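You operate a simulated robot arm through the tools that you are given. There is no shell and no other tool.

Carry out the task below with a simulated robot arm. There is one attempt and no reset: what you move stays moved.

TASK
Free the interlock's half-turned key and leave its bolt shot.
Fine: wind the vice shut on the brass lock, turn the green key back, then fully over; open the vice again.

Only the result counts: the job must be done as asked and must still hold three seconds after the hand-in. Knocking over, shifting, dropping, spilling or breaking anything else fails it.

THE ROBOT
A 6-joint arm with a two-finger gripper, fixed in place. Base frame: the origin is at the foot of the arm, x ahead of it, y to its left, z up; the work surface is at about z = 0. Units: cm, degrees, N and s.
With the tool pointing down near the work surface it reaches from about 18 to 48 cm from the base axis. Its first joint turns from -66.0 to 66.0 degrees. Payload 1.76 kg.
The tool frame sits at the grasp point between the pads (the TCP): z along the fingers, y along the line on which they close. The tips reach 2.9 cm beyond it. Largest opening 8.2 cm; the body of the gripper starts 5.8 cm behind the TCP.
Orientation is told as [roll, pitch, yaw] about the base's x, y, z axes, in that order, counted from this pose: with the fingers straight down and closing along the base's y, the tool's x points along the base's -x, its y along +y and its z along -z.

THE INTERFACE
- The arm moves only by the tool apply_moves. Its arguments are lists of equal length, an entry for each row: "linear": the shift along the base's x, y, z in cm, a list of three; "dr": the turn, a rotation vector about the base's x, y, z in degrees, a list of three; "jaw": the opening, from 0 (shut) to 1 (fully open). In form: {"linear": [[tx, ty, tz], ...], "dr": [[wx, wy, wz], ...], "jaw": [jaw, ...]}. A call has 1 to 20 rows; each row is the pose to reach, as a shift and turn from the pose commanded when the call began. Each row takes 0.2 s and may step no farther than 5 cm and 8.6 degrees from the row before; otherwise, or with a gripper value out of range, the whole call is refused. A pose out of reach is approached as far as the arm can. The call stops where the force on the tool passes 40 N (or 10 N more than at its start, if that is more) or the arm is blocked; 0.2 s more then pass. Each finger halts on what it meets, pressing with about 33 N; the grip force reading is that of the motor and also rises with nothing between the fingers. The clock runs only during rows and for 0.2 s after the last one: add rows that repeat a pose to give the fingers time. It gives the time, the measured TCP pose, the force on the tool (base axes), the opening and the grip force at its end, in the units of the frame above (readings bear some noise), with the torque about the TCP (base axes, N m) and any sound that the robot's microphone picked up.
- Cameras (640 x 400 px; columns grow to the right, rows downward): "scene" is fixed at [4.64, 32.12, 43.95]; the picture's right is [-0.87, -0.49, 0.00], its down [-0.22, 0.38, -0.90] and it looks along [0.44, -0.78, -0.44] (base axes); focal length 224 px, centre (320, 200). "wrist" rides on the gripper at [7.9, 0.4, -9] in the tool frame; the picture's right is [-0.05, 1.00, 0.00], its down [-0.71, -0.04, -0.71] and it looks along [-0.71, -0.04, 0.71] (tool axes); focal length 256 px, centre (320, 200). There is no depth. A picture from a camera that has moved, and an enlarged one, comes with that camera's place and axes in the base frame and with its lens.
- snapshot(camera): a new picture of that camera. It takes no simulated time.
- enlarge(camera, box): a new picture of the part [left, top, right, bottom] of that camera's present view, enlarged. It takes no simulated time.
- job_done(): hands the job in; it is judged then, once.

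Nothing tells you positions but the pictures and the camera data. Unless the task says otherwise, let go and move clear before handing in.

The tools are called after ">>>" as name(argument=value, ...) on one line, values as JSON. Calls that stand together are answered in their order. apply_moves: Moves the arm, as the interface text tells. Its arguments: {"type":"object","properties":{"linear":{"type":"array"},"dr":{"type":"array"},"jaw":{"type":"array"}},"required":["linear","dr","jaw"]} The other tools are called the same way: snapshot (camera) takes a picture; enlarge (camera, box) takes an enlarged picture of a part of a camera's view; job_done () hands the job in.

At the start:

```text
time: 0.0
tool_pos: [24.31, -0.16, 36.24]
tcp_rot: [-0.1, -0.2, -0.1]
force: [-0.1, -0.8, 1.3]
wrist_torque: [0.06, -0.02, 0.0]
gripper_width: 8.22
grip_force: 0.1
```

scene: 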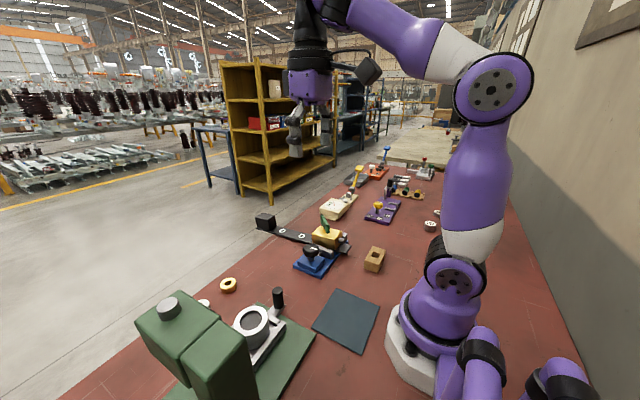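
wrist: 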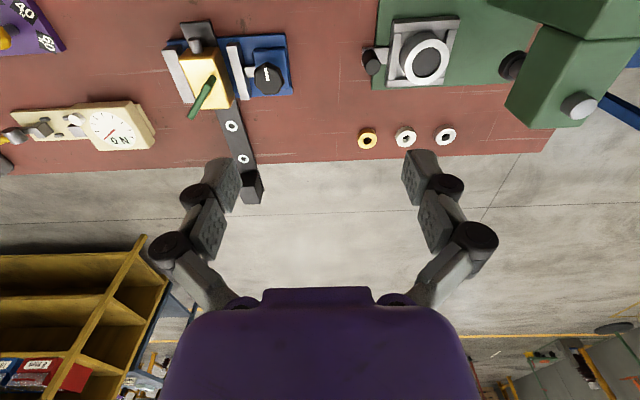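

I see a workbench with many fixtures; the brass block with a green key, and a blue vice with a black knob, lie near the middle. I'll enlarge the pictures before moving.

>>> enlarge(camera="scene", box=[240, 190, 400, 290])

>>> enlarge(camera="wrist", box=[140, 10, 332, 130])

>>> enlarge(camera="wrist", box=[140, 80, 332, 210])

```text
4.00 times, centred on (320, 240) of scene
camera zoom: at [4.64, 32.12, 43.95], right [-0.87, -0.49, 0.0], down [-0.22, 0.38, -0.9], along [0.44, -0.78, -0.44], focal length 897 px, centre (320, 40)
```

zoom: 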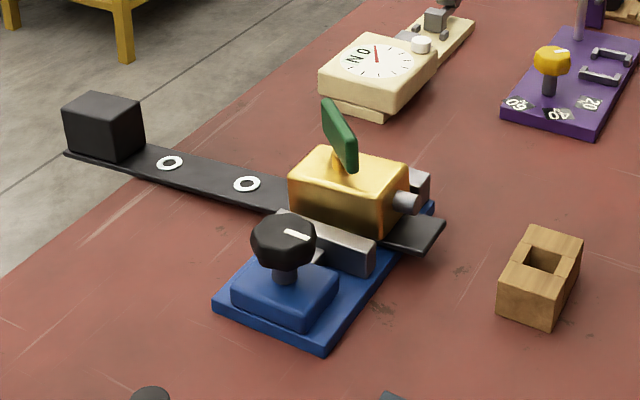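

```text
3.33 times, centred on (236, 70) of wrist
camera zoom: at [16.4, 0.26, 45.2], right [0.05, 1.0, 0.0], down [0.71, -0.04, 0.71], along [0.71, -0.04, -0.71], focal length 853 px, centre (600, 633)
```

zoom: 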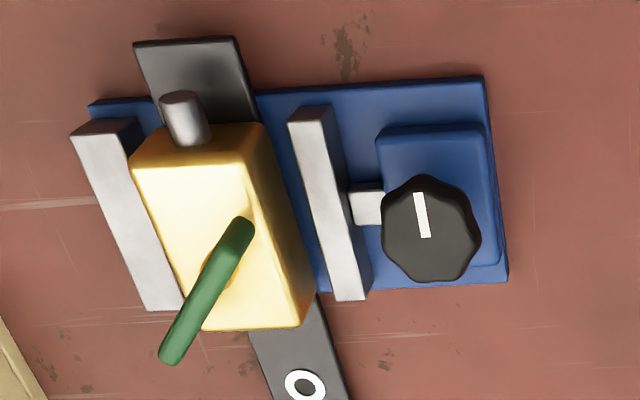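

```text
3.08 times, centred on (236, 145) of wrist
camera zoom: at [16.4, 0.26, 45.2], right [0.05, 1.0, 0.0], down [0.71, -0.04, 0.71], along [0.71, -0.04, -0.71], focal length 788 px, centre (578, 369)
```

zoom: 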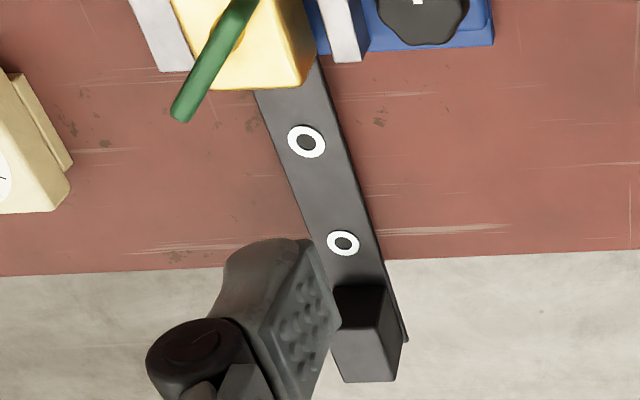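

The brass lock sits around (30,-17) with its green key bar on top at roughly z=8. The vice knob is near (30,-8, z≈6). I'll move above the area for a closer look.

>>> apply_moves(linear=[[0.3, -4, -1.5], [0.5, -8, -3], [0.7, -11, -5], [0.7, -14, -8]], dr=[[0, 0, 0], [0, 0, 0], [0, 0, 0], [0, 0, 0]], jaw=[1, 1, 1, 1])

>>> snapshot(camera="wrist")

>>> snapshot(camera="scene")

```text
time: 1.0
tool_pos: [25.11, -14.29, 28.04]
tcp_rot: [-0.2, -0.1, -0.1]
force: [0.2, 0.0, -0.1]
wrist_torque: [0.01, 0.04, 0.0]
gripper_width: 8.21
grip_force: 0.0
```

```text
taken
camera wrist: at [17.13, -13.87, 37.07], right [0.05, 1.0, 0.0], down [0.7, -0.04, 0.71], along [0.71, -0.04, -0.71], focal length 256 px, centre (320, 200)
```

wrist: 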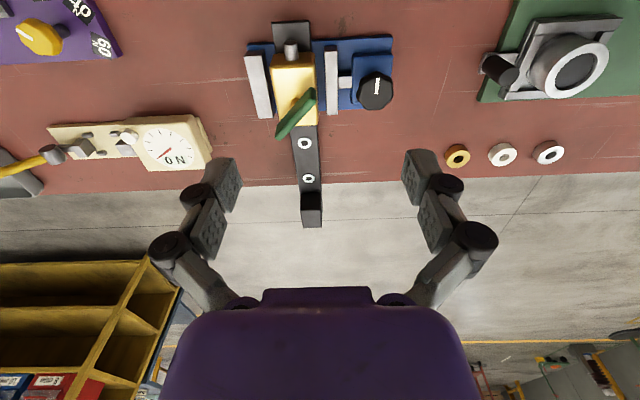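

```text
taken
```

scene: 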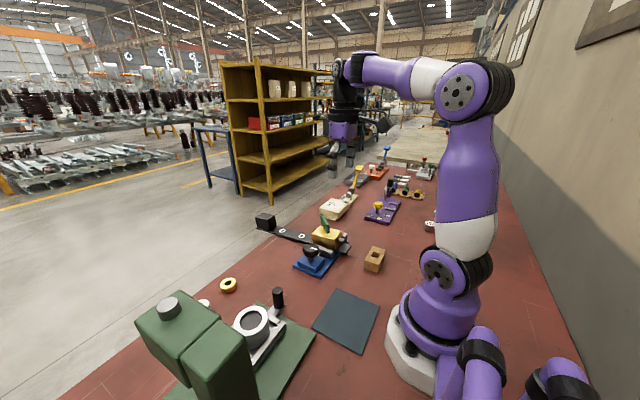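

>>> enlarge(camera="wrist", box=[230, 10, 422, 130])

>>> enlarge(camera="wrist", box=[230, 110, 422, 230])

>>> enlarge(camera="scene", box=[280, 200, 360, 280])

```text
3.33 times, centred on (326, 70) of wrist
camera zoom: at [17.13, -13.87, 37.07], right [0.05, 1.0, 0.0], down [0.7, -0.04, 0.71], along [0.71, -0.04, -0.71], focal length 853 px, centre (300, 633)
```

zoom: 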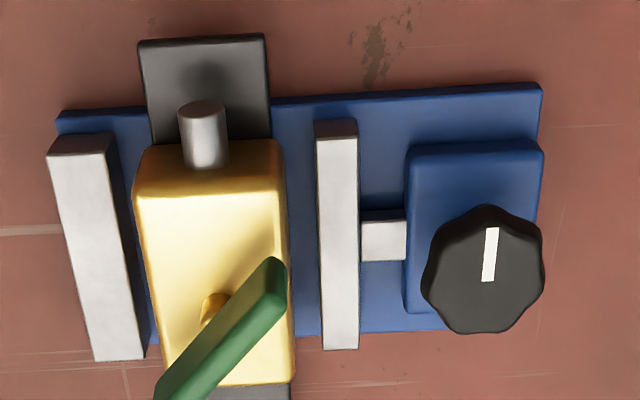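

```text
3.33 times, centred on (326, 170) of wrist
camera zoom: at [17.13, -13.87, 37.07], right [0.05, 1.0, 0.0], down [0.7, -0.04, 0.71], along [0.71, -0.04, -0.71], focal length 853 px, centre (300, 300)
```

zoom: 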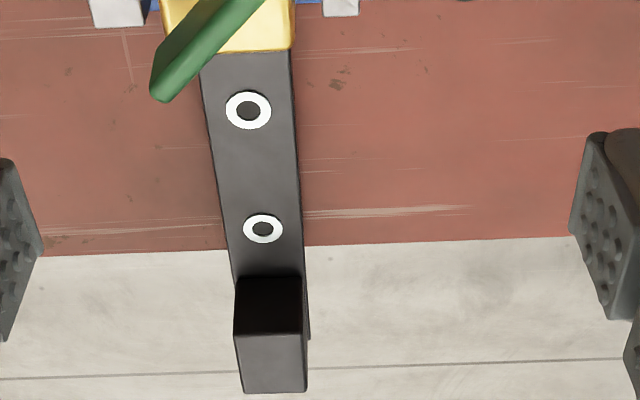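

```text
5.00 times, centred on (320, 240) of scene
camera zoom: at [4.64, 32.12, 43.95], right [-0.87, -0.49, 0.0], down [-0.22, 0.38, -0.9], along [0.44, -0.78, -0.44], focal length 1121 px, centre (320, 0)
```

zoom: 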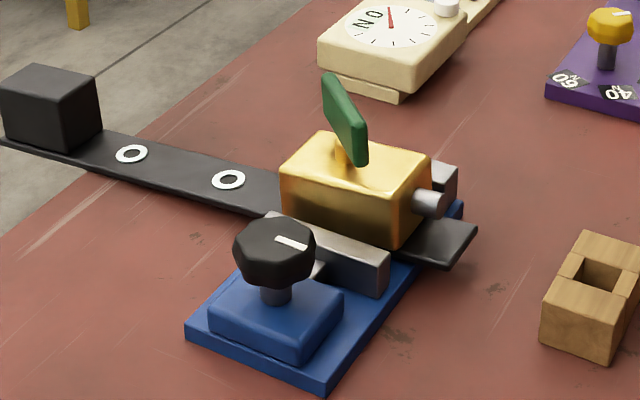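

The lock is centred near (30.7,-17.7) and the key axis near (31.2,-17.8). The knob's axis is near (29.95,-8), with its top at about z=6. I'll hover over the knob and look closely.

>>> apply_moves(linear=[[2, 2.5, -3], [4, 5, -6], [4.85, 6.3, -10], [4.85, 6.3, -14]], dr=[[0, 0, 0], [0, 0, 0], [0, 0, 0], [0, 0, 0]], jaw=[1, 1, 0.8, 0.7])

>>> snapshot(camera="wrist")

>>> enlarge(camera="scene", box=[280, 200, 360, 280])

```text
time: 2.0
tool_pos: [29.71, -7.77, 14.01]
tcp_rot: [-0.1, -0.1, -0.1]
force: [0.1, -0.6, -0.2]
wrist_torque: [-0.01, -0.03, -0.01]
gripper_width: 5.71
grip_force: 0.1
```

```text
taken
camera wrist: at [21.84, -7.33, 23.1], right [0.05, 1.0, 0.0], down [0.7, -0.04, 0.71], along [0.71, -0.04, -0.71], focal length 256 px, centre (320, 200)
```

wrist: 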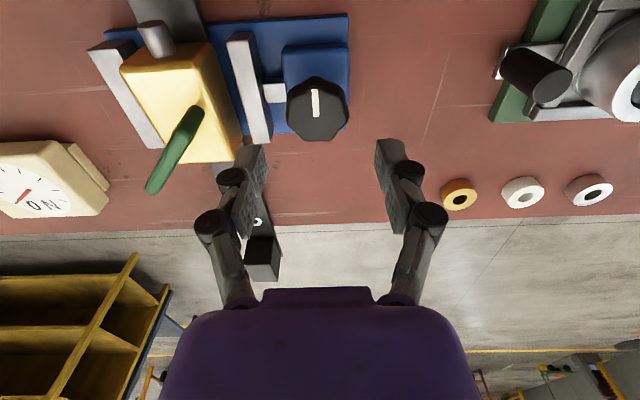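

```text
5.00 times, centred on (320, 240) of scene
camera zoom: at [4.64, 32.12, 43.95], right [-0.87, -0.49, 0.0], down [-0.22, 0.38, -0.9], along [0.44, -0.78, -0.44], focal length 1121 px, centre (320, 0)
```

zoom: 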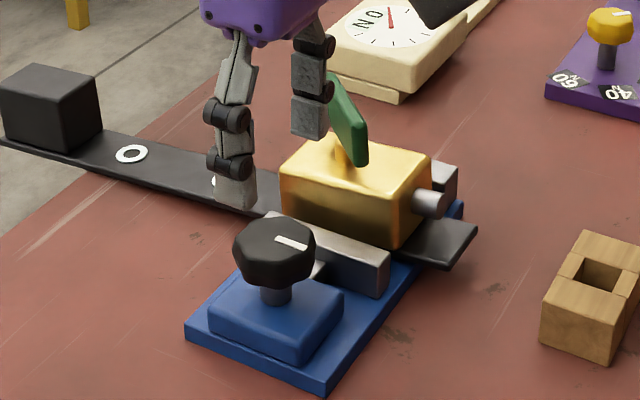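

The knob's top centre works out at about (29.85,-8.05, 6.4), and the moving jaw sits beside it at y≈-12. I'll turn the gripper to a yaw of about +60 above the knob, ready to wind clockwise.

>>> apply_moves(linear=[[0, 0, 0], [0, -0.1, 0], [0.1, -0.2, 0], [0.1, -0.3, 0], [0.1, -0.3, 0], [0.1, -0.3, 0], [0.1, -0.3, -1], [0.1, -0.3, -2], [0.1, -0.3, -2]], dr=[[0, 0, 7.5], [0, 0, 15], [0, 0, 22.5], [0, 0, 30], [0, 0, 37.5], [0, 0, 45], [0, 0, 52.5], [0, 0, 60], [0, 0, 60]], jaw=[0.7, 0.7, 0.7, 0.7, 0.7, 0.7, 0.7, 0.7, 0.7])

>>> snapshot(camera="wrist")

>>> enlarge(camera="scene", box=[280, 200, 360, 280])

```text
time: 4.0
tool_pos: [29.83, -8.18, 12.34]
tcp_rot: [-0.2, -0.2, 60.0]
force: [0.3, 0.0, 0.7]
wrist_torque: [-0.03, -0.02, 0.0]
gripper_width: 5.72
grip_force: 0.2
```

```text
taken
camera wrist: at [25.66, -14.9, 21.29], right [-0.84, 0.55, 0.0], down [0.38, 0.59, 0.71], along [0.39, 0.59, -0.71], focal length 256 px, centre (320, 200)
```

wrist: 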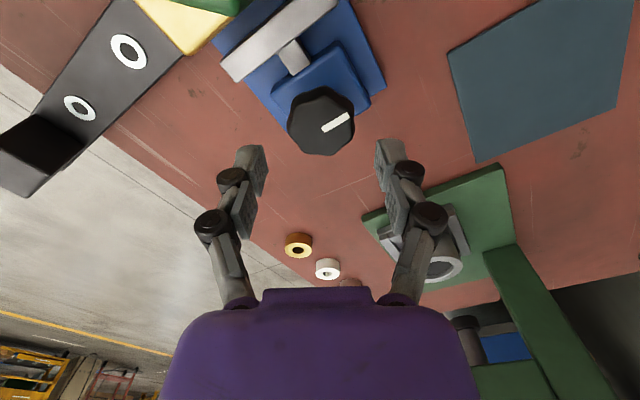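

```text
5.00 times, centred on (320, 240) of scene
camera zoom: at [4.64, 32.12, 43.95], right [-0.87, -0.49, 0.0], down [-0.22, 0.38, -0.9], along [0.44, -0.78, -0.44], focal length 1121 px, centre (320, 0)
```

zoom: 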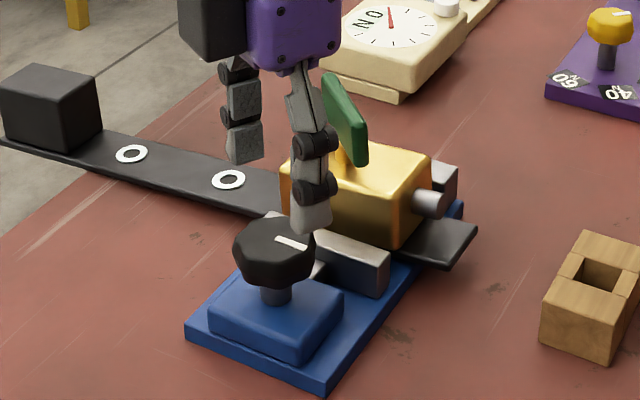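

The gripper is centred over the knob at a yaw of 60. Next I'll go down around the knob and close the fingers.

>>> apply_moves(linear=[[0.1, 0, -2.5], [0.15, 0.05, -4], [0.15, 0.05, -5.2], [0.15, 0.05, -5.2], [0.15, 0.05, -5.2], [0.15, 0.05, -5.2], [0.15, 0.05, -5.2]], dr=[[0, 0, 0], [0, 0, 0], [0, 0, 0], [0, 0, 0], [0, 0, 0], [0, 0, 0], [0, 0, 0]], jaw=[0.7, 0.7, 0.7, 0.6, 0.5, 0.4, 0.4])

>>> snapshot(camera="wrist")

>>> enlarge(camera="scene", box=[280, 200, 360, 280])

```text
time: 5.6
tool_pos: [30.04, -8.07, 6.85]
tcp_rot: [0.2, 0.1, 60.0]
force: [-15.3, 12.7, -3.7]
wrist_torque: [0.19, 0.25, 0.0]
gripper_width: 4.51
grip_force: 9.5
```

```text
taken
camera wrist: at [25.86, -14.74, 15.99], right [-0.84, 0.55, 0.0], down [0.39, 0.59, 0.71], along [0.38, 0.59, -0.71], focal length 256 px, centre (320, 200)
```

wrist: 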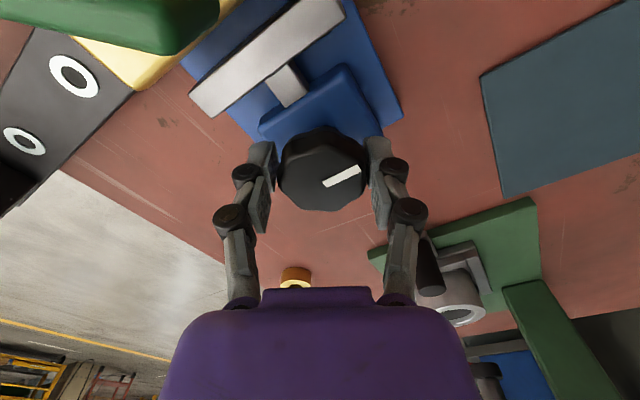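

```text
5.00 times, centred on (320, 240) of scene
camera zoom: at [4.64, 32.12, 43.95], right [-0.87, -0.49, 0.0], down [-0.22, 0.38, -0.9], along [0.44, -0.78, -0.44], focal length 1121 px, centre (320, 0)
```

zoom: 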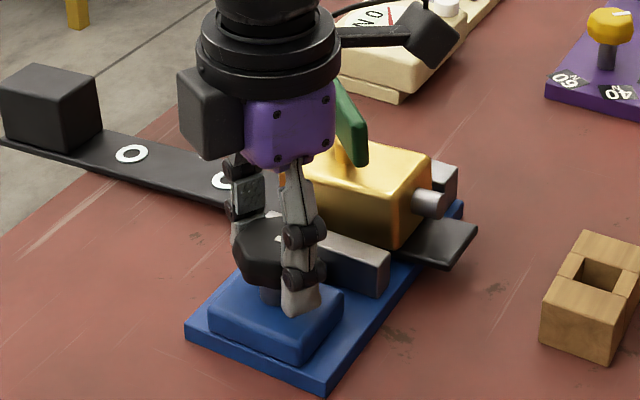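

The fingers have met the knob at about 4.5 cm, and there is a sideways force toward the (-x,+y) finger. I'll shift slightly that way to centre the grip and squeeze fully.

>>> apply_moves(linear=[[-0.06, 0.04, 0], [-0.12, 0.08, 0], [-0.12, 0.08, 0], [-0.12, 0.08, 0]], dr=[[0, 0, 0], [0, 0, 0], [0, 0, 0], [0, 0, 0]], jaw=[0.4, 0.4, 0.35, 0.35])

```text
time: 6.6
tool_pos: [29.99, -8.06, 6.87]
tcp_rot: [-0.1, -0.1, 59.9]
force: [-17.3, 11.3, 14.4]
wrist_torque: [0.14, 0.21, -0.01]
gripper_width: 4.26
grip_force: 35.5
```

>>> apply_moves(linear=[[-0.08, 0.05, 0.05], [-0.16, 0.1, 0.1], [-0.16, 0.1, 0.1]], dr=[[0, 0, 0], [0, 0, 0], [0, 0, 0]], jaw=[0.35, 0.35, 0.35])

>>> enlarge(camera="wrist", box=[220, 80, 420, 260])

```text
time: 7.4
tool_pos: [29.89, -7.86, 6.93]
tcp_rot: [-0.2, -0.1, 59.9]
force: [12.5, -7.7, -36.7]
wrist_torque: [0.08, 0.03, 0.06]
gripper_width: 4.25
grip_force: 35.5
```

```text
2.22 times, centred on (320, 170) of wrist
camera zoom: at [25.67, -14.64, 16.04], right [-0.84, 0.55, 0.0], down [0.38, 0.59, 0.71], along [0.39, 0.59, -0.71], focal length 569 px, centre (320, 267)
```

zoom: 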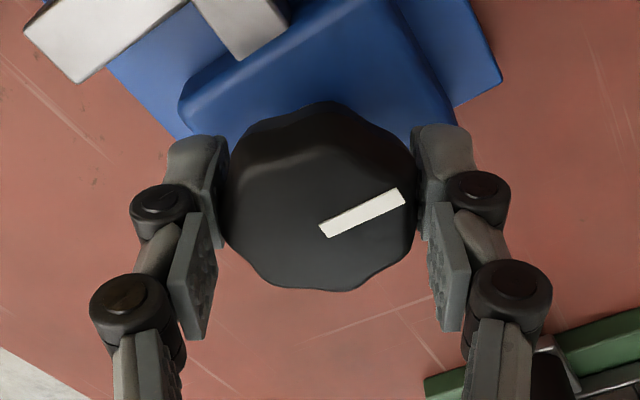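

The arm is stiff, so small offsets make large forces. I'll interpolate to the force-neutral spot: back by about (0.067,-0.04,-0.07).

>>> apply_moves(linear=[[0.067, -0.04, -0.07], [0.067, -0.04, -0.07]], dr=[[0, 0, 0], [0, 0, 0]], jaw=[0.35, 0.35])

```text
time: 8.0
tool_pos: [30.01, -7.96, 6.98]
tcp_rot: [-0.2, -0.1, 60.0]
force: [3.0, -5.8, -9.7]
wrist_torque: [-0.1, 0.06, -0.04]
gripper_width: 4.26
grip_force: 36.2
```

The forces are small now. I'll turn a trial 20° clockwise and watch the jaw.

>>> apply_moves(linear=[[0, 0, 0], [0, 0, 0], [0, 0, 0], [0, 0, 0], [0, 0, 0]], dr=[[0, 0, -5], [0, 0, -10], [0, 0, -15], [0, 0, -20], [0, 0, -20]], jaw=[0.35, 0.35, 0.35, 0.35, 0.35])

>>> snapshot(camera="wrist")

>>> enlarge(camera="scene", box=[280, 200, 360, 280])

```text
time: 9.2
tool_pos: [29.97, -7.89, 7.04]
tcp_rot: [-0.2, -0.2, 39.8]
force: [22.1, -13.5, -27.8]
wrist_torque: [0.18, -0.03, 0.01]
gripper_width: 4.2
grip_force: 36.1
```

```text
taken
camera wrist: at [23.66, -12.76, 16.06], right [-0.6, 0.8, 0.0], down [0.56, 0.42, 0.71], along [0.57, 0.42, -0.7], focal length 256 px, centre (320, 200)
```

wrist: 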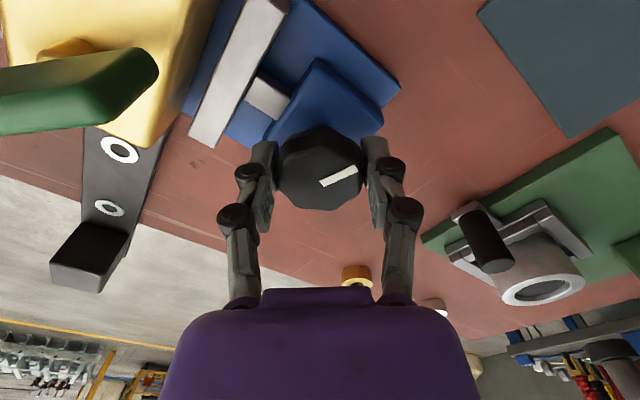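

```text
5.00 times, centred on (320, 240) of scene
camera zoom: at [4.64, 32.12, 43.95], right [-0.87, -0.49, 0.0], down [-0.22, 0.38, -0.9], along [0.44, -0.78, -0.44], focal length 1121 px, centre (320, 0)
```

zoom: 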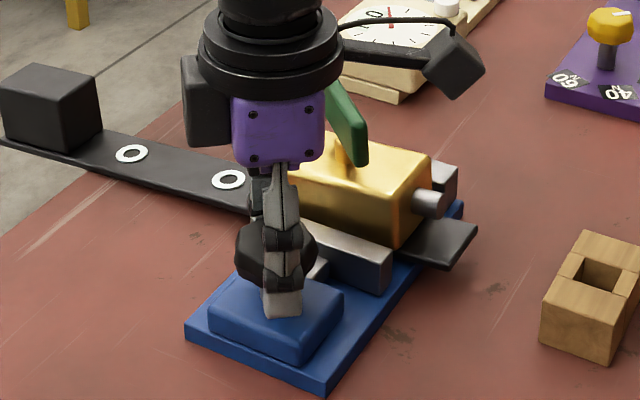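

The knob follows the gripper. The force change suggests the TCP is about 0.3 cm off the knob axis, so I'll correct along an arc while continuing clockwise.

>>> apply_moves(linear=[[0.05, -0.05, -0.025], [0.1, -0.1, -0.05], [0.12, -0.13, -0.05], [0.14, -0.165, -0.05], [0.157, -0.198, -0.05], [0.157, -0.198, -0.05]], dr=[[0, 0, 0], [0, 0, 0], [0, 0, -7], [0, 0, -14], [0, 0, -20], [0, 0, -20]], jaw=[0.35, 0.35, 0.35, 0.35, 0.35, 0.35])

>>> snapshot(camera="wrist")

```text
time: 10.6
tool_pos: [30.11, -8.01, 6.96]
tcp_rot: [0.2, 0.0, 20.1]
force: [-6.8, 31.3, 27.8]
wrist_torque: [0.7, 0.35, 0.04]
gripper_width: 4.25
grip_force: 36.1
```

```text
taken
camera wrist: at [22.49, -10.4, 16.08], right [-0.29, 0.96, 0.0], down [0.68, 0.21, 0.71], along [0.68, 0.21, -0.71], focal length 256 px, centre (320, 200)
```

wrist: 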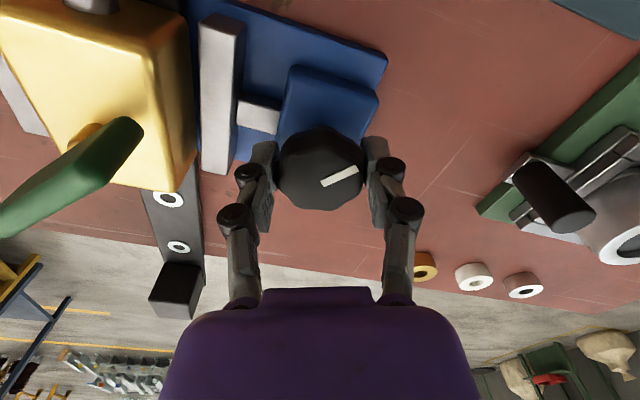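

>>> apply_moves(linear=[[-0.03, 0.14, 0.05], [-0.03, 0.14, 0.05]], dr=[[0, 0, 0], [0, 0, 0]], jaw=[0.35, 0.35])

>>> enlarge(camera="scene", box=[280, 200, 360, 280])

```text
time: 11.2
tool_pos: [30.05, -8.0, 6.99]
tcp_rot: [0.0, -0.1, 19.9]
force: [-6.0, 18.6, 14.0]
wrist_torque: [0.59, -0.01, 0.02]
gripper_width: 4.24
grip_force: 35.7
```

```text
5.00 times, centred on (320, 240) of scene
camera zoom: at [4.63, 32.12, 43.95], right [-0.87, -0.49, 0.0], down [-0.22, 0.38, -0.9], along [0.44, -0.78, -0.44], focal length 1121 px, centre (320, 0)
```

zoom: 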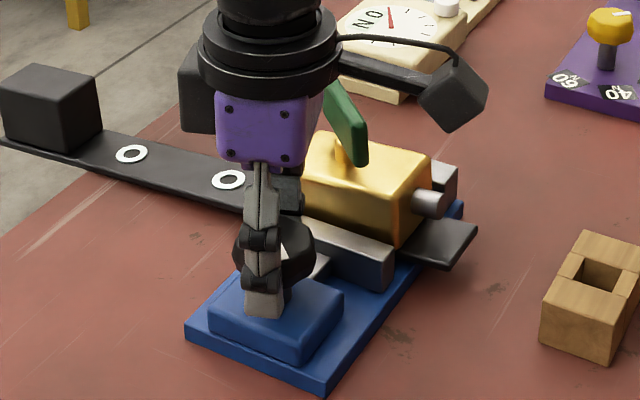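

The jaw is moving toward the lock, so clockwise does close it. I'll continue with force-guided corrections.

>>> apply_moves(linear=[[-0.03, 0.08, 0.03], [-0.03, 0.08, 0.03], [-0.03, 0.08, 0.03], [-0.03, 0.08, 0.03], [-0.03, 0.08, 0.03]], dr=[[0, 0, 0], [0, 0, -7], [0, 0, -14], [0, 0, -20], [0, 0, -20]], jaw=[0.35, 0.35, 0.35, 0.35, 0.35])

>>> snapshot(camera="wrist")

>>> enlarge(camera="scene", box=[280, 200, 360, 280])

```text
time: 12.4
tool_pos: [30.01, -7.95, 7.01]
tcp_rot: [-0.2, 0.1, -0.3]
force: [-11.6, -11.7, 11.7]
wrist_torque: [-0.13, -0.02, 0.02]
gripper_width: 4.24
grip_force: 36.0
```

```text
taken
camera wrist: at [22.14, -7.53, 16.06], right [0.06, 1.0, 0.0], down [0.71, -0.04, 0.71], along [0.71, -0.04, -0.71], focal length 256 px, centre (320, 200)
```

wrist: 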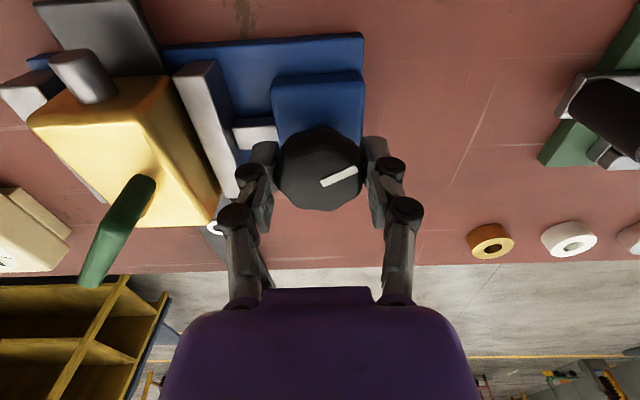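

```text
5.00 times, centred on (320, 240) of scene
camera zoom: at [4.63, 32.12, 43.95], right [-0.87, -0.49, 0.0], down [-0.22, 0.38, -0.9], along [0.44, -0.78, -0.44], focal length 1121 px, centre (320, 0)
```

zoom: 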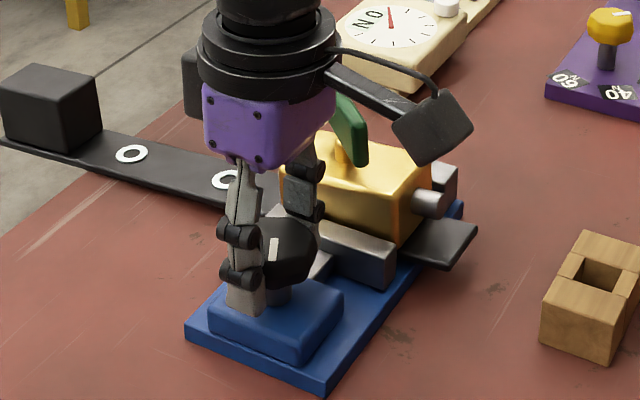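

>>> apply_moves(linear=[[-0.06, -0.06, 0.02], [-0.06, -0.06, 0.02], [-0.06, -0.06, 0.02], [-0.06, -0.06, 0.02], [-0.06, -0.06, 0.02]], dr=[[0, 0, 0], [0, 0, -7], [0, 0, -14], [0, 0, -20], [0, 0, -20]], jaw=[0.35, 0.35, 0.35, 0.35, 0.35])

>>> snapshot(camera="wrist")

>>> enlarge(camera="scene", box=[280, 200, 360, 280])

```text
time: 13.6
tool_pos: [30.04, -8.11, 7.0]
tcp_rot: [-0.2, -0.3, -20.2]
force: [10.6, -14.4, -2.4]
wrist_torque: [-0.16, -0.27, -0.01]
gripper_width: 4.23
grip_force: 36.6
```

```text
taken
camera wrist: at [22.72, -4.88, 16.02], right [0.39, 0.92, 0.0], down [0.65, -0.28, 0.71], along [0.65, -0.28, -0.7], focal length 256 px, centre (320, 200)
```

wrist: 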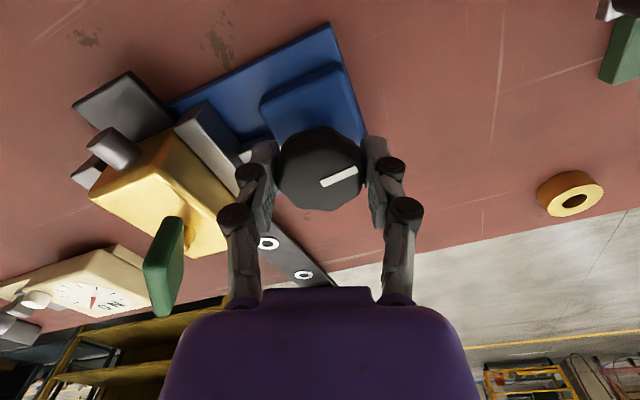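

```text
5.00 times, centred on (320, 240) of scene
camera zoom: at [4.64, 32.12, 43.95], right [-0.87, -0.49, 0.0], down [-0.22, 0.38, -0.9], along [0.44, -0.78, -0.44], focal length 1121 px, centre (320, 0)
```

zoom: 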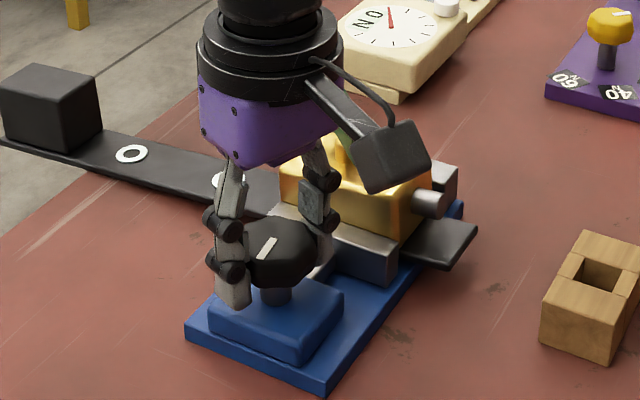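

>>> apply_moves(linear=[[0.05, -0.07, 0], [0.05, -0.07, 0], [0.05, -0.07, 0], [0.05, -0.07, 0], [0.05, -0.07, 0]], dr=[[0, 0, 0], [0, 0, -7], [0, 0, -14], [0, 0, -20], [0, 0, -20]], jaw=[0.35, 0.35, 0.35, 0.35, 0.35])

>>> snapshot(camera="wrist")

>>> enlarge(camera="scene", box=[280, 200, 360, 280])

```text
time: 14.8
tool_pos: [29.91, -8.09, 6.9]
tcp_rot: [0.0, -0.1, -40.0]
force: [3.9, 5.4, 13.6]
wrist_torque: [0.01, -0.27, 0.02]
gripper_width: 4.21
grip_force: 36.0
```

```text
taken
camera wrist: at [24.25, -2.61, 16.05], right [0.68, 0.73, 0.0], down [0.52, -0.48, 0.71], along [0.52, -0.48, -0.71], focal length 256 px, centre (320, 200)
```

wrist: 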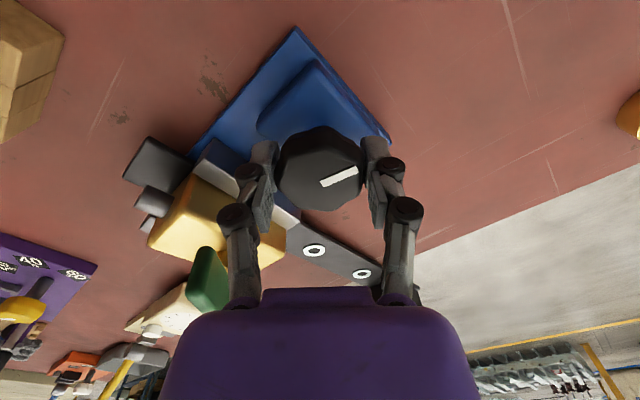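

```text
5.00 times, centred on (320, 240) of scene
camera zoom: at [4.63, 32.12, 43.95], right [-0.87, -0.49, 0.0], down [-0.22, 0.38, -0.9], along [0.44, -0.78, -0.44], focal length 1121 px, centre (320, 0)
```

zoom: 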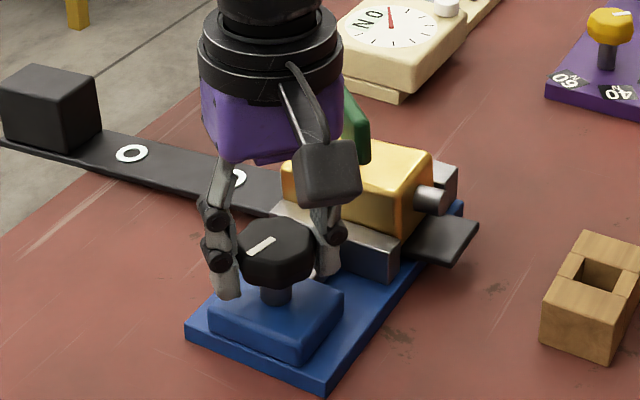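

>>> apply_moves(linear=[[0.02, 0.03, 0.025], [0.02, 0.03, 0.025], [0.02, 0.03, 0.025], [0.02, 0.03, 0.025], [0.02, 0.03, 0.025]], dr=[[0, 0, 0], [0, 0, -7], [0, 0, -14], [0, 0, -20], [0, 0, -20]], jaw=[0.35, 0.35, 0.35, 0.35, 0.35])

>>> snapshot(camera="wrist")

>>> enlarge(camera="scene", box=[280, 200, 360, 280])

```text
time: 16.0
tool_pos: [30.02, -8.03, 6.95]
tcp_rot: [-0.2, -0.1, -60.3]
force: [14.8, -13.1, -17.8]
wrist_torque: [-0.27, -0.37, 0.03]
gripper_width: 4.21
grip_force: 36.4
```

```text
taken
camera wrist: at [26.5, -0.91, 16.04], right [0.89, 0.45, 0.0], down [0.32, -0.63, 0.71], along [0.32, -0.63, -0.71], focal length 256 px, centre (320, 200)
```

wrist: 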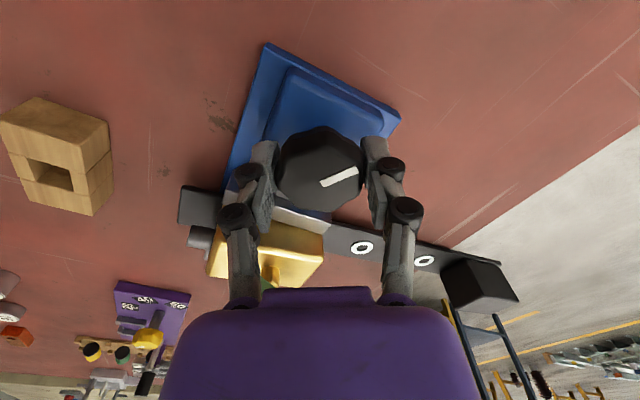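

```text
5.00 times, centred on (320, 240) of scene
camera zoom: at [4.64, 32.12, 43.95], right [-0.87, -0.49, 0.0], down [-0.22, 0.38, -0.9], along [0.44, -0.78, -0.44], focal length 1121 px, centre (320, 0)
```

zoom: 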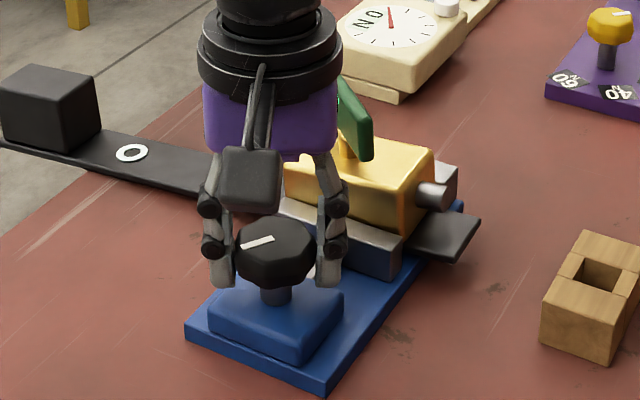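

The moving jaw has reached the lock and is nudging it toward the fixed jaw. I'll keep winding.

>>> apply_moves(linear=[[0.07, -0.06, -0.03], [0.07, -0.06, -0.03], [0.07, -0.06, -0.03], [0.07, -0.06, -0.03], [0.07, -0.06, -0.03]], dr=[[0, 0, 0], [0, 0, -7], [0, 0, -14], [0, 0, -20], [0, 0, -20]], jaw=[0.35, 0.35, 0.35, 0.35, 0.35])

>>> snapshot(camera="wrist")

>>> enlarge(camera="scene", box=[280, 200, 360, 280])

```text
time: 17.2
tool_pos: [30.1, -8.03, 6.97]
tcp_rot: [-0.2, 0.0, -80.2]
force: [-13.6, -2.9, 9.5]
wrist_torque: [0.4, 0.37, 0.0]
gripper_width: 4.23
grip_force: 36.2
```

```text
taken
camera wrist: at [29.16, -0.15, 16.06], right [0.99, 0.12, 0.0], down [0.09, -0.7, 0.71], along [0.08, -0.7, -0.71], focal length 256 px, centre (320, 200)
```

wrist: 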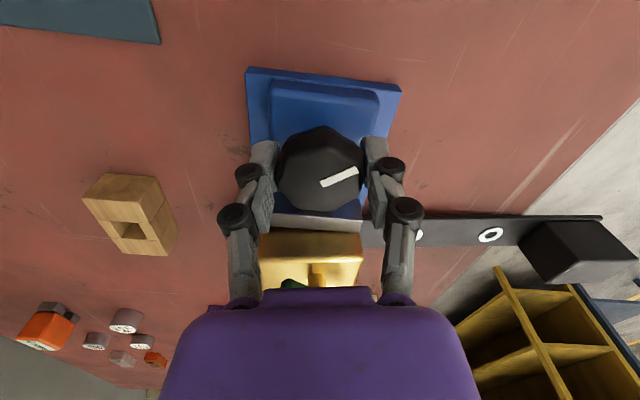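

```text
5.00 times, centred on (320, 240) of scene
camera zoom: at [4.63, 32.12, 43.95], right [-0.87, -0.49, 0.0], down [-0.22, 0.38, -0.9], along [0.44, -0.78, -0.44], focal length 1121 px, centre (320, 0)
```

zoom: 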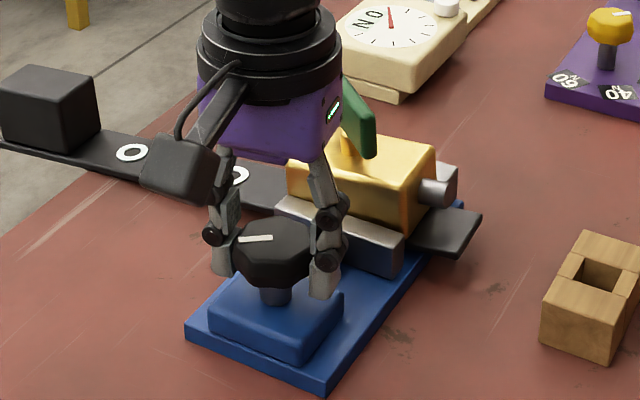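

>>> apply_moves(linear=[[-0.06, -0.01, 0.02], [-0.06, -0.01, 0.02], [-0.06, -0.01, 0.02], [-0.06, -0.01, 0.02], [-0.06, -0.01, 0.02]], dr=[[0, 0, 0], [0, 0, -7], [0, 0, -14], [0, 0, -20], [0, 0, -20]], jaw=[0.35, 0.35, 0.35, 0.35, 0.35])

>>> snapshot(camera="wrist")

>>> enlarge(camera="scene", box=[280, 200, 360, 280])

```text
time: 18.4
tool_pos: [30.0, -8.07, 6.95]
tcp_rot: [-0.1, -0.1, -100.2]
force: [-11.0, -5.3, -1.3]
wrist_torque: [-0.22, 0.13, 0.06]
gripper_width: 4.23
grip_force: 36.0
```

```text
taken
camera wrist: at [31.91, -0.3, 16.05], right [0.97, -0.23, 0.0], down [-0.16, -0.69, 0.71], along [-0.16, -0.69, -0.71], focal length 256 px, centre (320, 200)
```

wrist: 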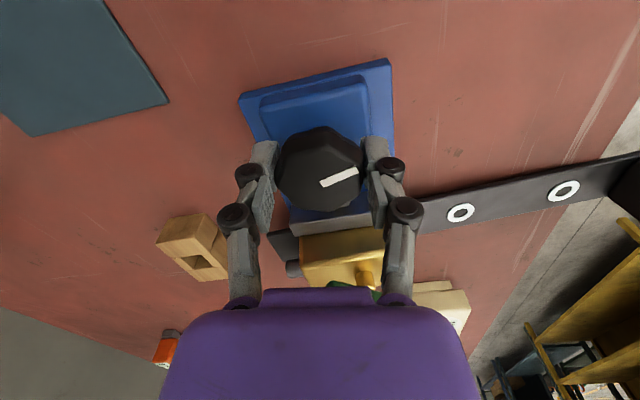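

```text
5.00 times, centred on (320, 240) of scene
camera zoom: at [4.64, 32.12, 43.95], right [-0.87, -0.49, 0.0], down [-0.22, 0.38, -0.9], along [0.44, -0.78, -0.44], focal length 1121 px, centre (320, 0)
```

zoom: 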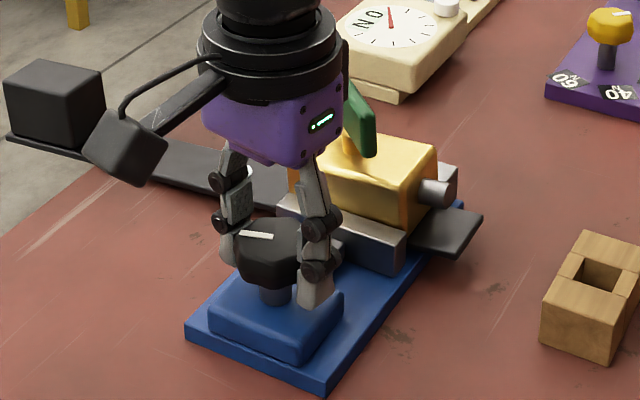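

>>> apply_moves(linear=[[-0.05, -0.03, 0], [-0.05, -0.03, 0], [-0.05, -0.03, 0], [-0.05, -0.03, 0], [-0.05, -0.03, 0]], dr=[[0, 0, 0], [0, 0, -7], [0, 0, -14], [0, 0, -20], [0, 0, -20]], jaw=[0.35, 0.35, 0.35, 0.35, 0.35])

>>> snapshot(camera="wrist")

>>> enlarge(camera="scene", box=[280, 200, 360, 280])

```text
time: 19.6
tool_pos: [29.94, -8.14, 7.13]
tcp_rot: [0.0, -0.2, -120.2]
force: [-9.3, 1.7, 4.3]
wrist_torque: [0.04, 0.1, 0.6]
gripper_width: 4.32
grip_force: 35.9
```

```text
taken
camera wrist: at [34.37, -1.48, 16.16], right [0.84, -0.55, 0.0], down [-0.39, -0.59, 0.71], along [-0.39, -0.59, -0.71], focal length 256 px, centre (320, 200)
```

wrist: 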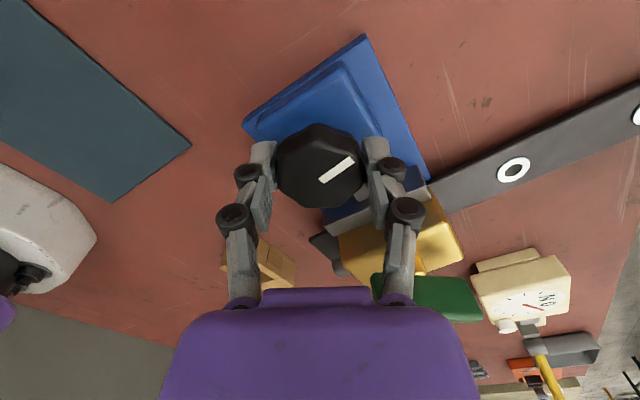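

```text
5.00 times, centred on (320, 240) of scene
camera zoom: at [4.63, 32.12, 43.95], right [-0.87, -0.49, 0.0], down [-0.22, 0.38, -0.9], along [0.44, -0.78, -0.44], focal length 1121 px, centre (320, 0)
```

zoom: 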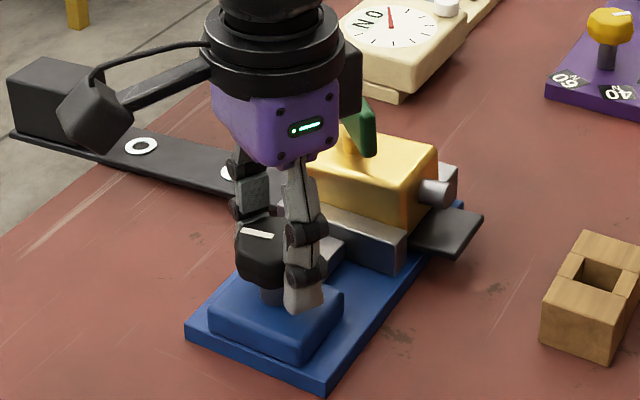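

The torque has risen to 0.6 N·m and the knob began to slip in the fingers, so the vice is tight on the lock. I'll release, lift clear and check.

>>> apply_moves(linear=[[0, 0, 0], [0, 0, 0], [0, 0, 0], [0, 0, 2], [0, 0, 5], [0, 0, 9]], dr=[[0, 0, 0], [0, 0, 0], [0, 0, 0], [0, 0, 0], [0, 0, 0], [0, 0, 0]], jaw=[0.5, 0.6, 0.7, 0.7, 0.7, 0.7])

>>> snapshot(camera="wrist")

>>> enlarge(camera="scene", box=[280, 200, 360, 280])

```text
time: 21.0
tool_pos: [29.96, -8.19, 15.79]
tcp_rot: [-0.1, -0.1, -120.2]
force: [-0.3, -0.6, -1.8]
wrist_torque: [0.01, 0.04, -0.01]
gripper_width: 5.77
grip_force: 0.0
```

```text
taken
camera wrist: at [34.37, -1.59, 24.74], right [0.84, -0.55, 0.0], down [-0.38, -0.59, 0.71], along [-0.39, -0.59, -0.71], focal length 256 px, centre (320, 200)
```

wrist: 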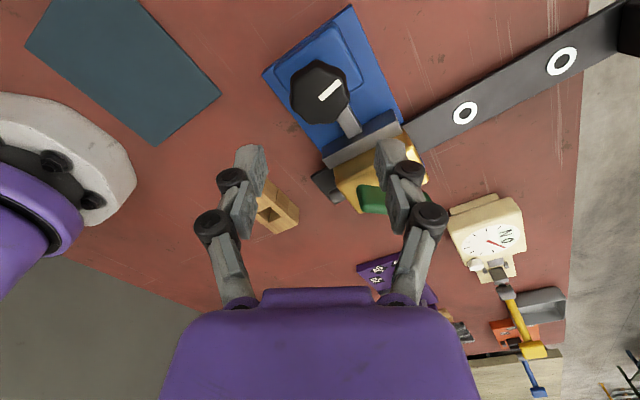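

```text
5.00 times, centred on (320, 240) of scene
camera zoom: at [4.64, 32.12, 43.95], right [-0.87, -0.49, 0.0], down [-0.22, 0.38, -0.9], along [0.44, -0.78, -0.44], focal length 1121 px, centre (320, 0)
```

zoom: 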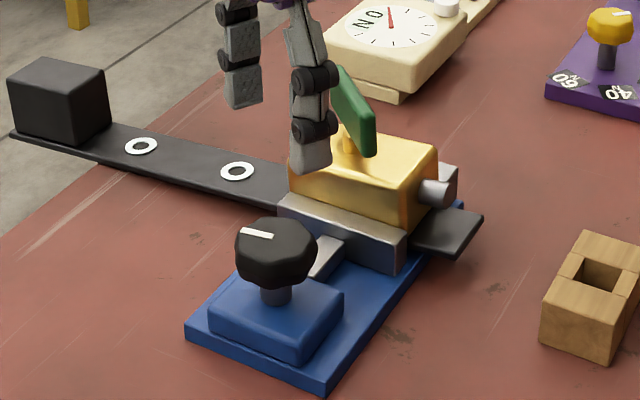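

The vice is closed against the lock. I'll lift, turn back to yaw 0 and inspect the lock and key from above.

>>> apply_moves(linear=[[0, 0, 2], [0, 0, 4], [0, 0, 6], [0, 0, 6], [-0.5, -1, 6], [-1, -2, 6], [-1.5, -3, 6], [-2, -4, 6], [-2.5, -5, 6], [-3, -6, 6], [-3.5, -7, 6], [-4, -8, 6], [-4, -9, 6], [-4, -10, 6], [-4, -10, 6], [-4, -10, 6]], dr=[[0, 0, 8], [0, 0, 16], [0, 0, 24], [0, 0, 32], [0, 0, 40], [0, 0, 48], [0, 0, 56], [0, 0, 64], [0, 0, 72], [0, 0, 80], [0, 0, 88], [0, 0, 96], [0, 0, 104], [0, 0, 112], [0, 0, 120], [0, 0, 120]], jaw=[0.7, 0.7, 0.7, 0.7, 0.7, 0.7, 0.7, 0.7, 0.7, 0.7, 0.7, 0.7, 0.7, 0.7, 0.7, 0.7])

>>> snapshot(camera="wrist")

>>> enlarge(camera="wrist", box=[230, 10, 422, 130])

>>> enlarge(camera="scene", box=[290, 200, 360, 260])

```text
time: 24.4
tool_pos: [26.12, -18.16, 22.08]
tcp_rot: [-0.1, -0.1, 0.0]
force: [-0.3, -0.1, 0.2]
wrist_torque: [-0.01, 0.0, -0.03]
gripper_width: 5.71
grip_force: 0.0
```

```text
taken
camera wrist: at [18.19, -17.76, 31.09], right [0.05, 1.0, 0.0], down [0.71, -0.04, 0.71], along [0.71, -0.04, -0.71], focal length 256 px, centre (320, 200)
```

wrist: 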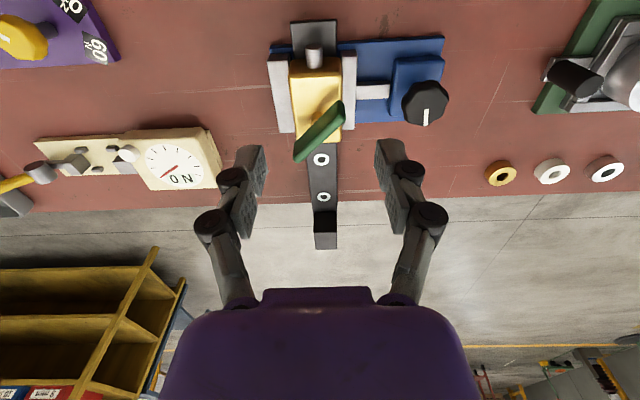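

```text
3.33 times, centred on (326, 70) of wrist
camera zoom: at [18.19, -17.76, 31.09], right [0.05, 1.0, 0.0], down [0.71, -0.04, 0.71], along [0.71, -0.04, -0.71], focal length 853 px, centre (300, 633)
```

zoom: 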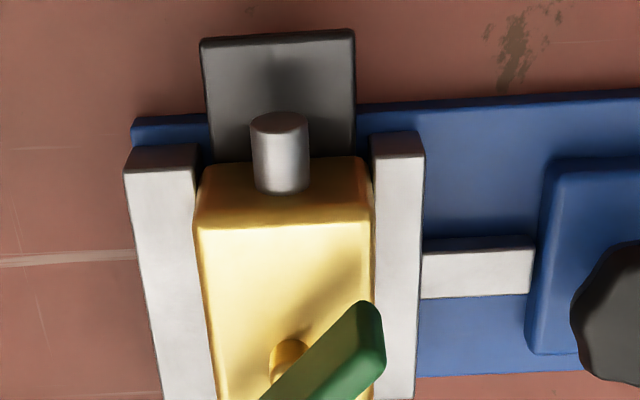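

```text
6.67 times, centred on (325, 230) of scene
camera zoom: at [4.64, 32.12, 43.95], right [-0.87, -0.49, 0.0], down [-0.22, 0.38, -0.9], along [0.44, -0.78, -0.44], focal length 1495 px, centre (287, 0)
```

zoom: 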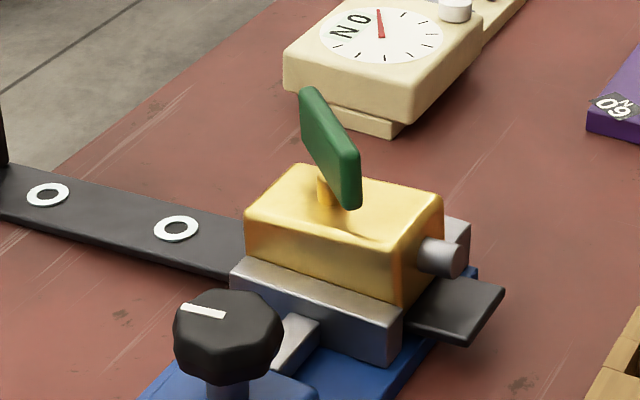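

The lock is now held between both jaws. Next I'll look at the key closely to find its axis, direction and height.

>>> enlarge(camera="wrist", box=[270, 80, 366, 170])

>>> enlarge(camera="scene", box=[320, 208, 350, 236])

```text
4.44 times, centred on (318, 125) of wrist
camera zoom: at [18.19, -17.76, 31.09], right [0.05, 1.0, 0.0], down [0.71, -0.04, 0.71], along [0.71, -0.04, -0.71], focal length 1138 px, centre (329, 533)
```

zoom: 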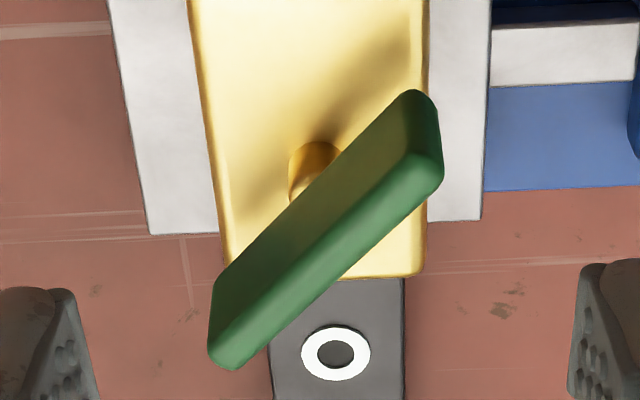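

```text
14.29 times, centred on (335, 222) of scene
camera zoom: at [4.64, 32.12, 43.95], right [-0.87, -0.49, 0.0], down [-0.22, 0.38, -0.9], along [0.44, -0.78, -0.44], focal length 3204 px, centre (106, -114)
```

zoom: 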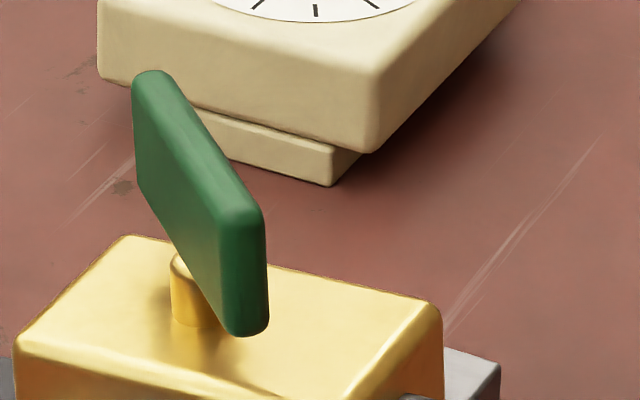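

The key's axis is at about (31.05,-18.7). The bar lies at about -45°, 6 cm long, 0.85 thick and from z≈7.3 to 10.4. I'll hover over it at a yaw of -45.

>>> apply_moves(linear=[[1, 0, 0], [2, -0.1, 0], [3, -0.2, -1], [4, -0.4, -2], [4.95, -0.55, -4], [4.95, -0.55, -6.5], [4.95, -0.55, -6.5]], dr=[[0, 0, -7.5], [0, 0, -15], [0, 0, -22.5], [0, 0, -30], [0, 0, -37.5], [0, 0, -45], [0, 0, -45]], jaw=[0.7, 0.7, 0.7, 0.6, 0.5, 0.4, 0.4])

>>> snapshot(camera="wrist")

>>> enlarge(camera="scene", box=[290, 190, 370, 250])

```text
time: 26.0
tool_pos: [30.82, -18.6, 15.52]
tcp_rot: [-0.2, -0.1, -45.2]
force: [0.2, -0.6, 0.6]
wrist_torque: [0.0, -0.01, 0.01]
gripper_width: 3.29
grip_force: 0.1
```

```text
taken
camera wrist: at [25.54, -12.77, 24.53], right [0.75, 0.67, 0.0], down [0.47, -0.53, 0.71], along [0.47, -0.53, -0.71], focal length 256 px, centre (320, 200)
```

wrist: 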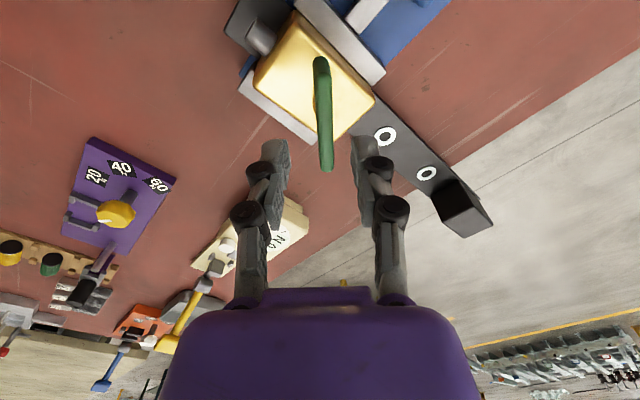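

```text
6.67 times, centred on (330, 220) of scene
camera zoom: at [4.64, 32.12, 43.95], right [-0.87, -0.49, 0.0], down [-0.22, 0.38, -0.9], along [0.44, -0.78, -0.44], focal length 1495 px, centre (253, 67)
```

zoom: 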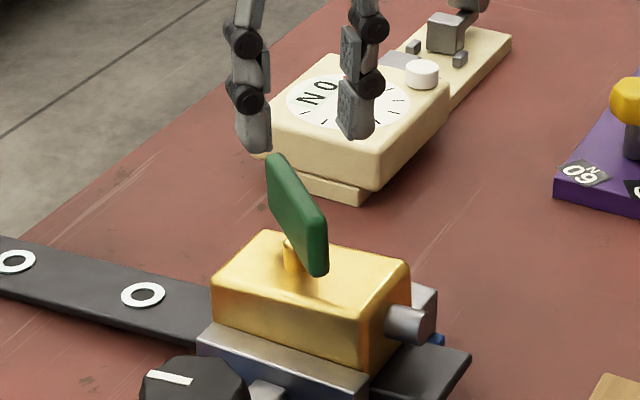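

>>> enlarge(camera="wrist", box=[240, 40, 400, 180])

```text
2.86 times, centred on (320, 110) of wrist
camera zoom: at [25.54, -12.77, 24.53], right [0.75, 0.67, 0.0], down [0.47, -0.53, 0.71], along [0.47, -0.53, -0.71], focal length 731 px, centre (320, 457)
```

zoom: 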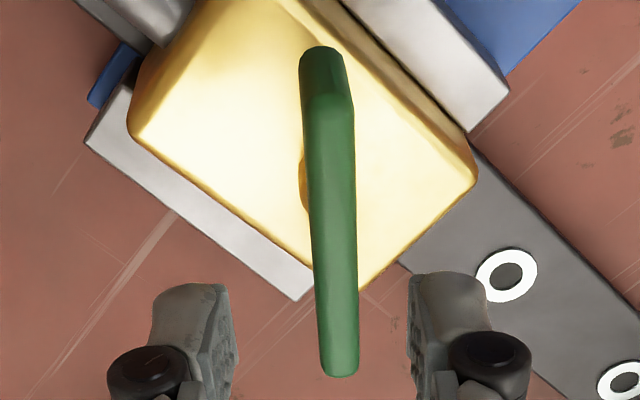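

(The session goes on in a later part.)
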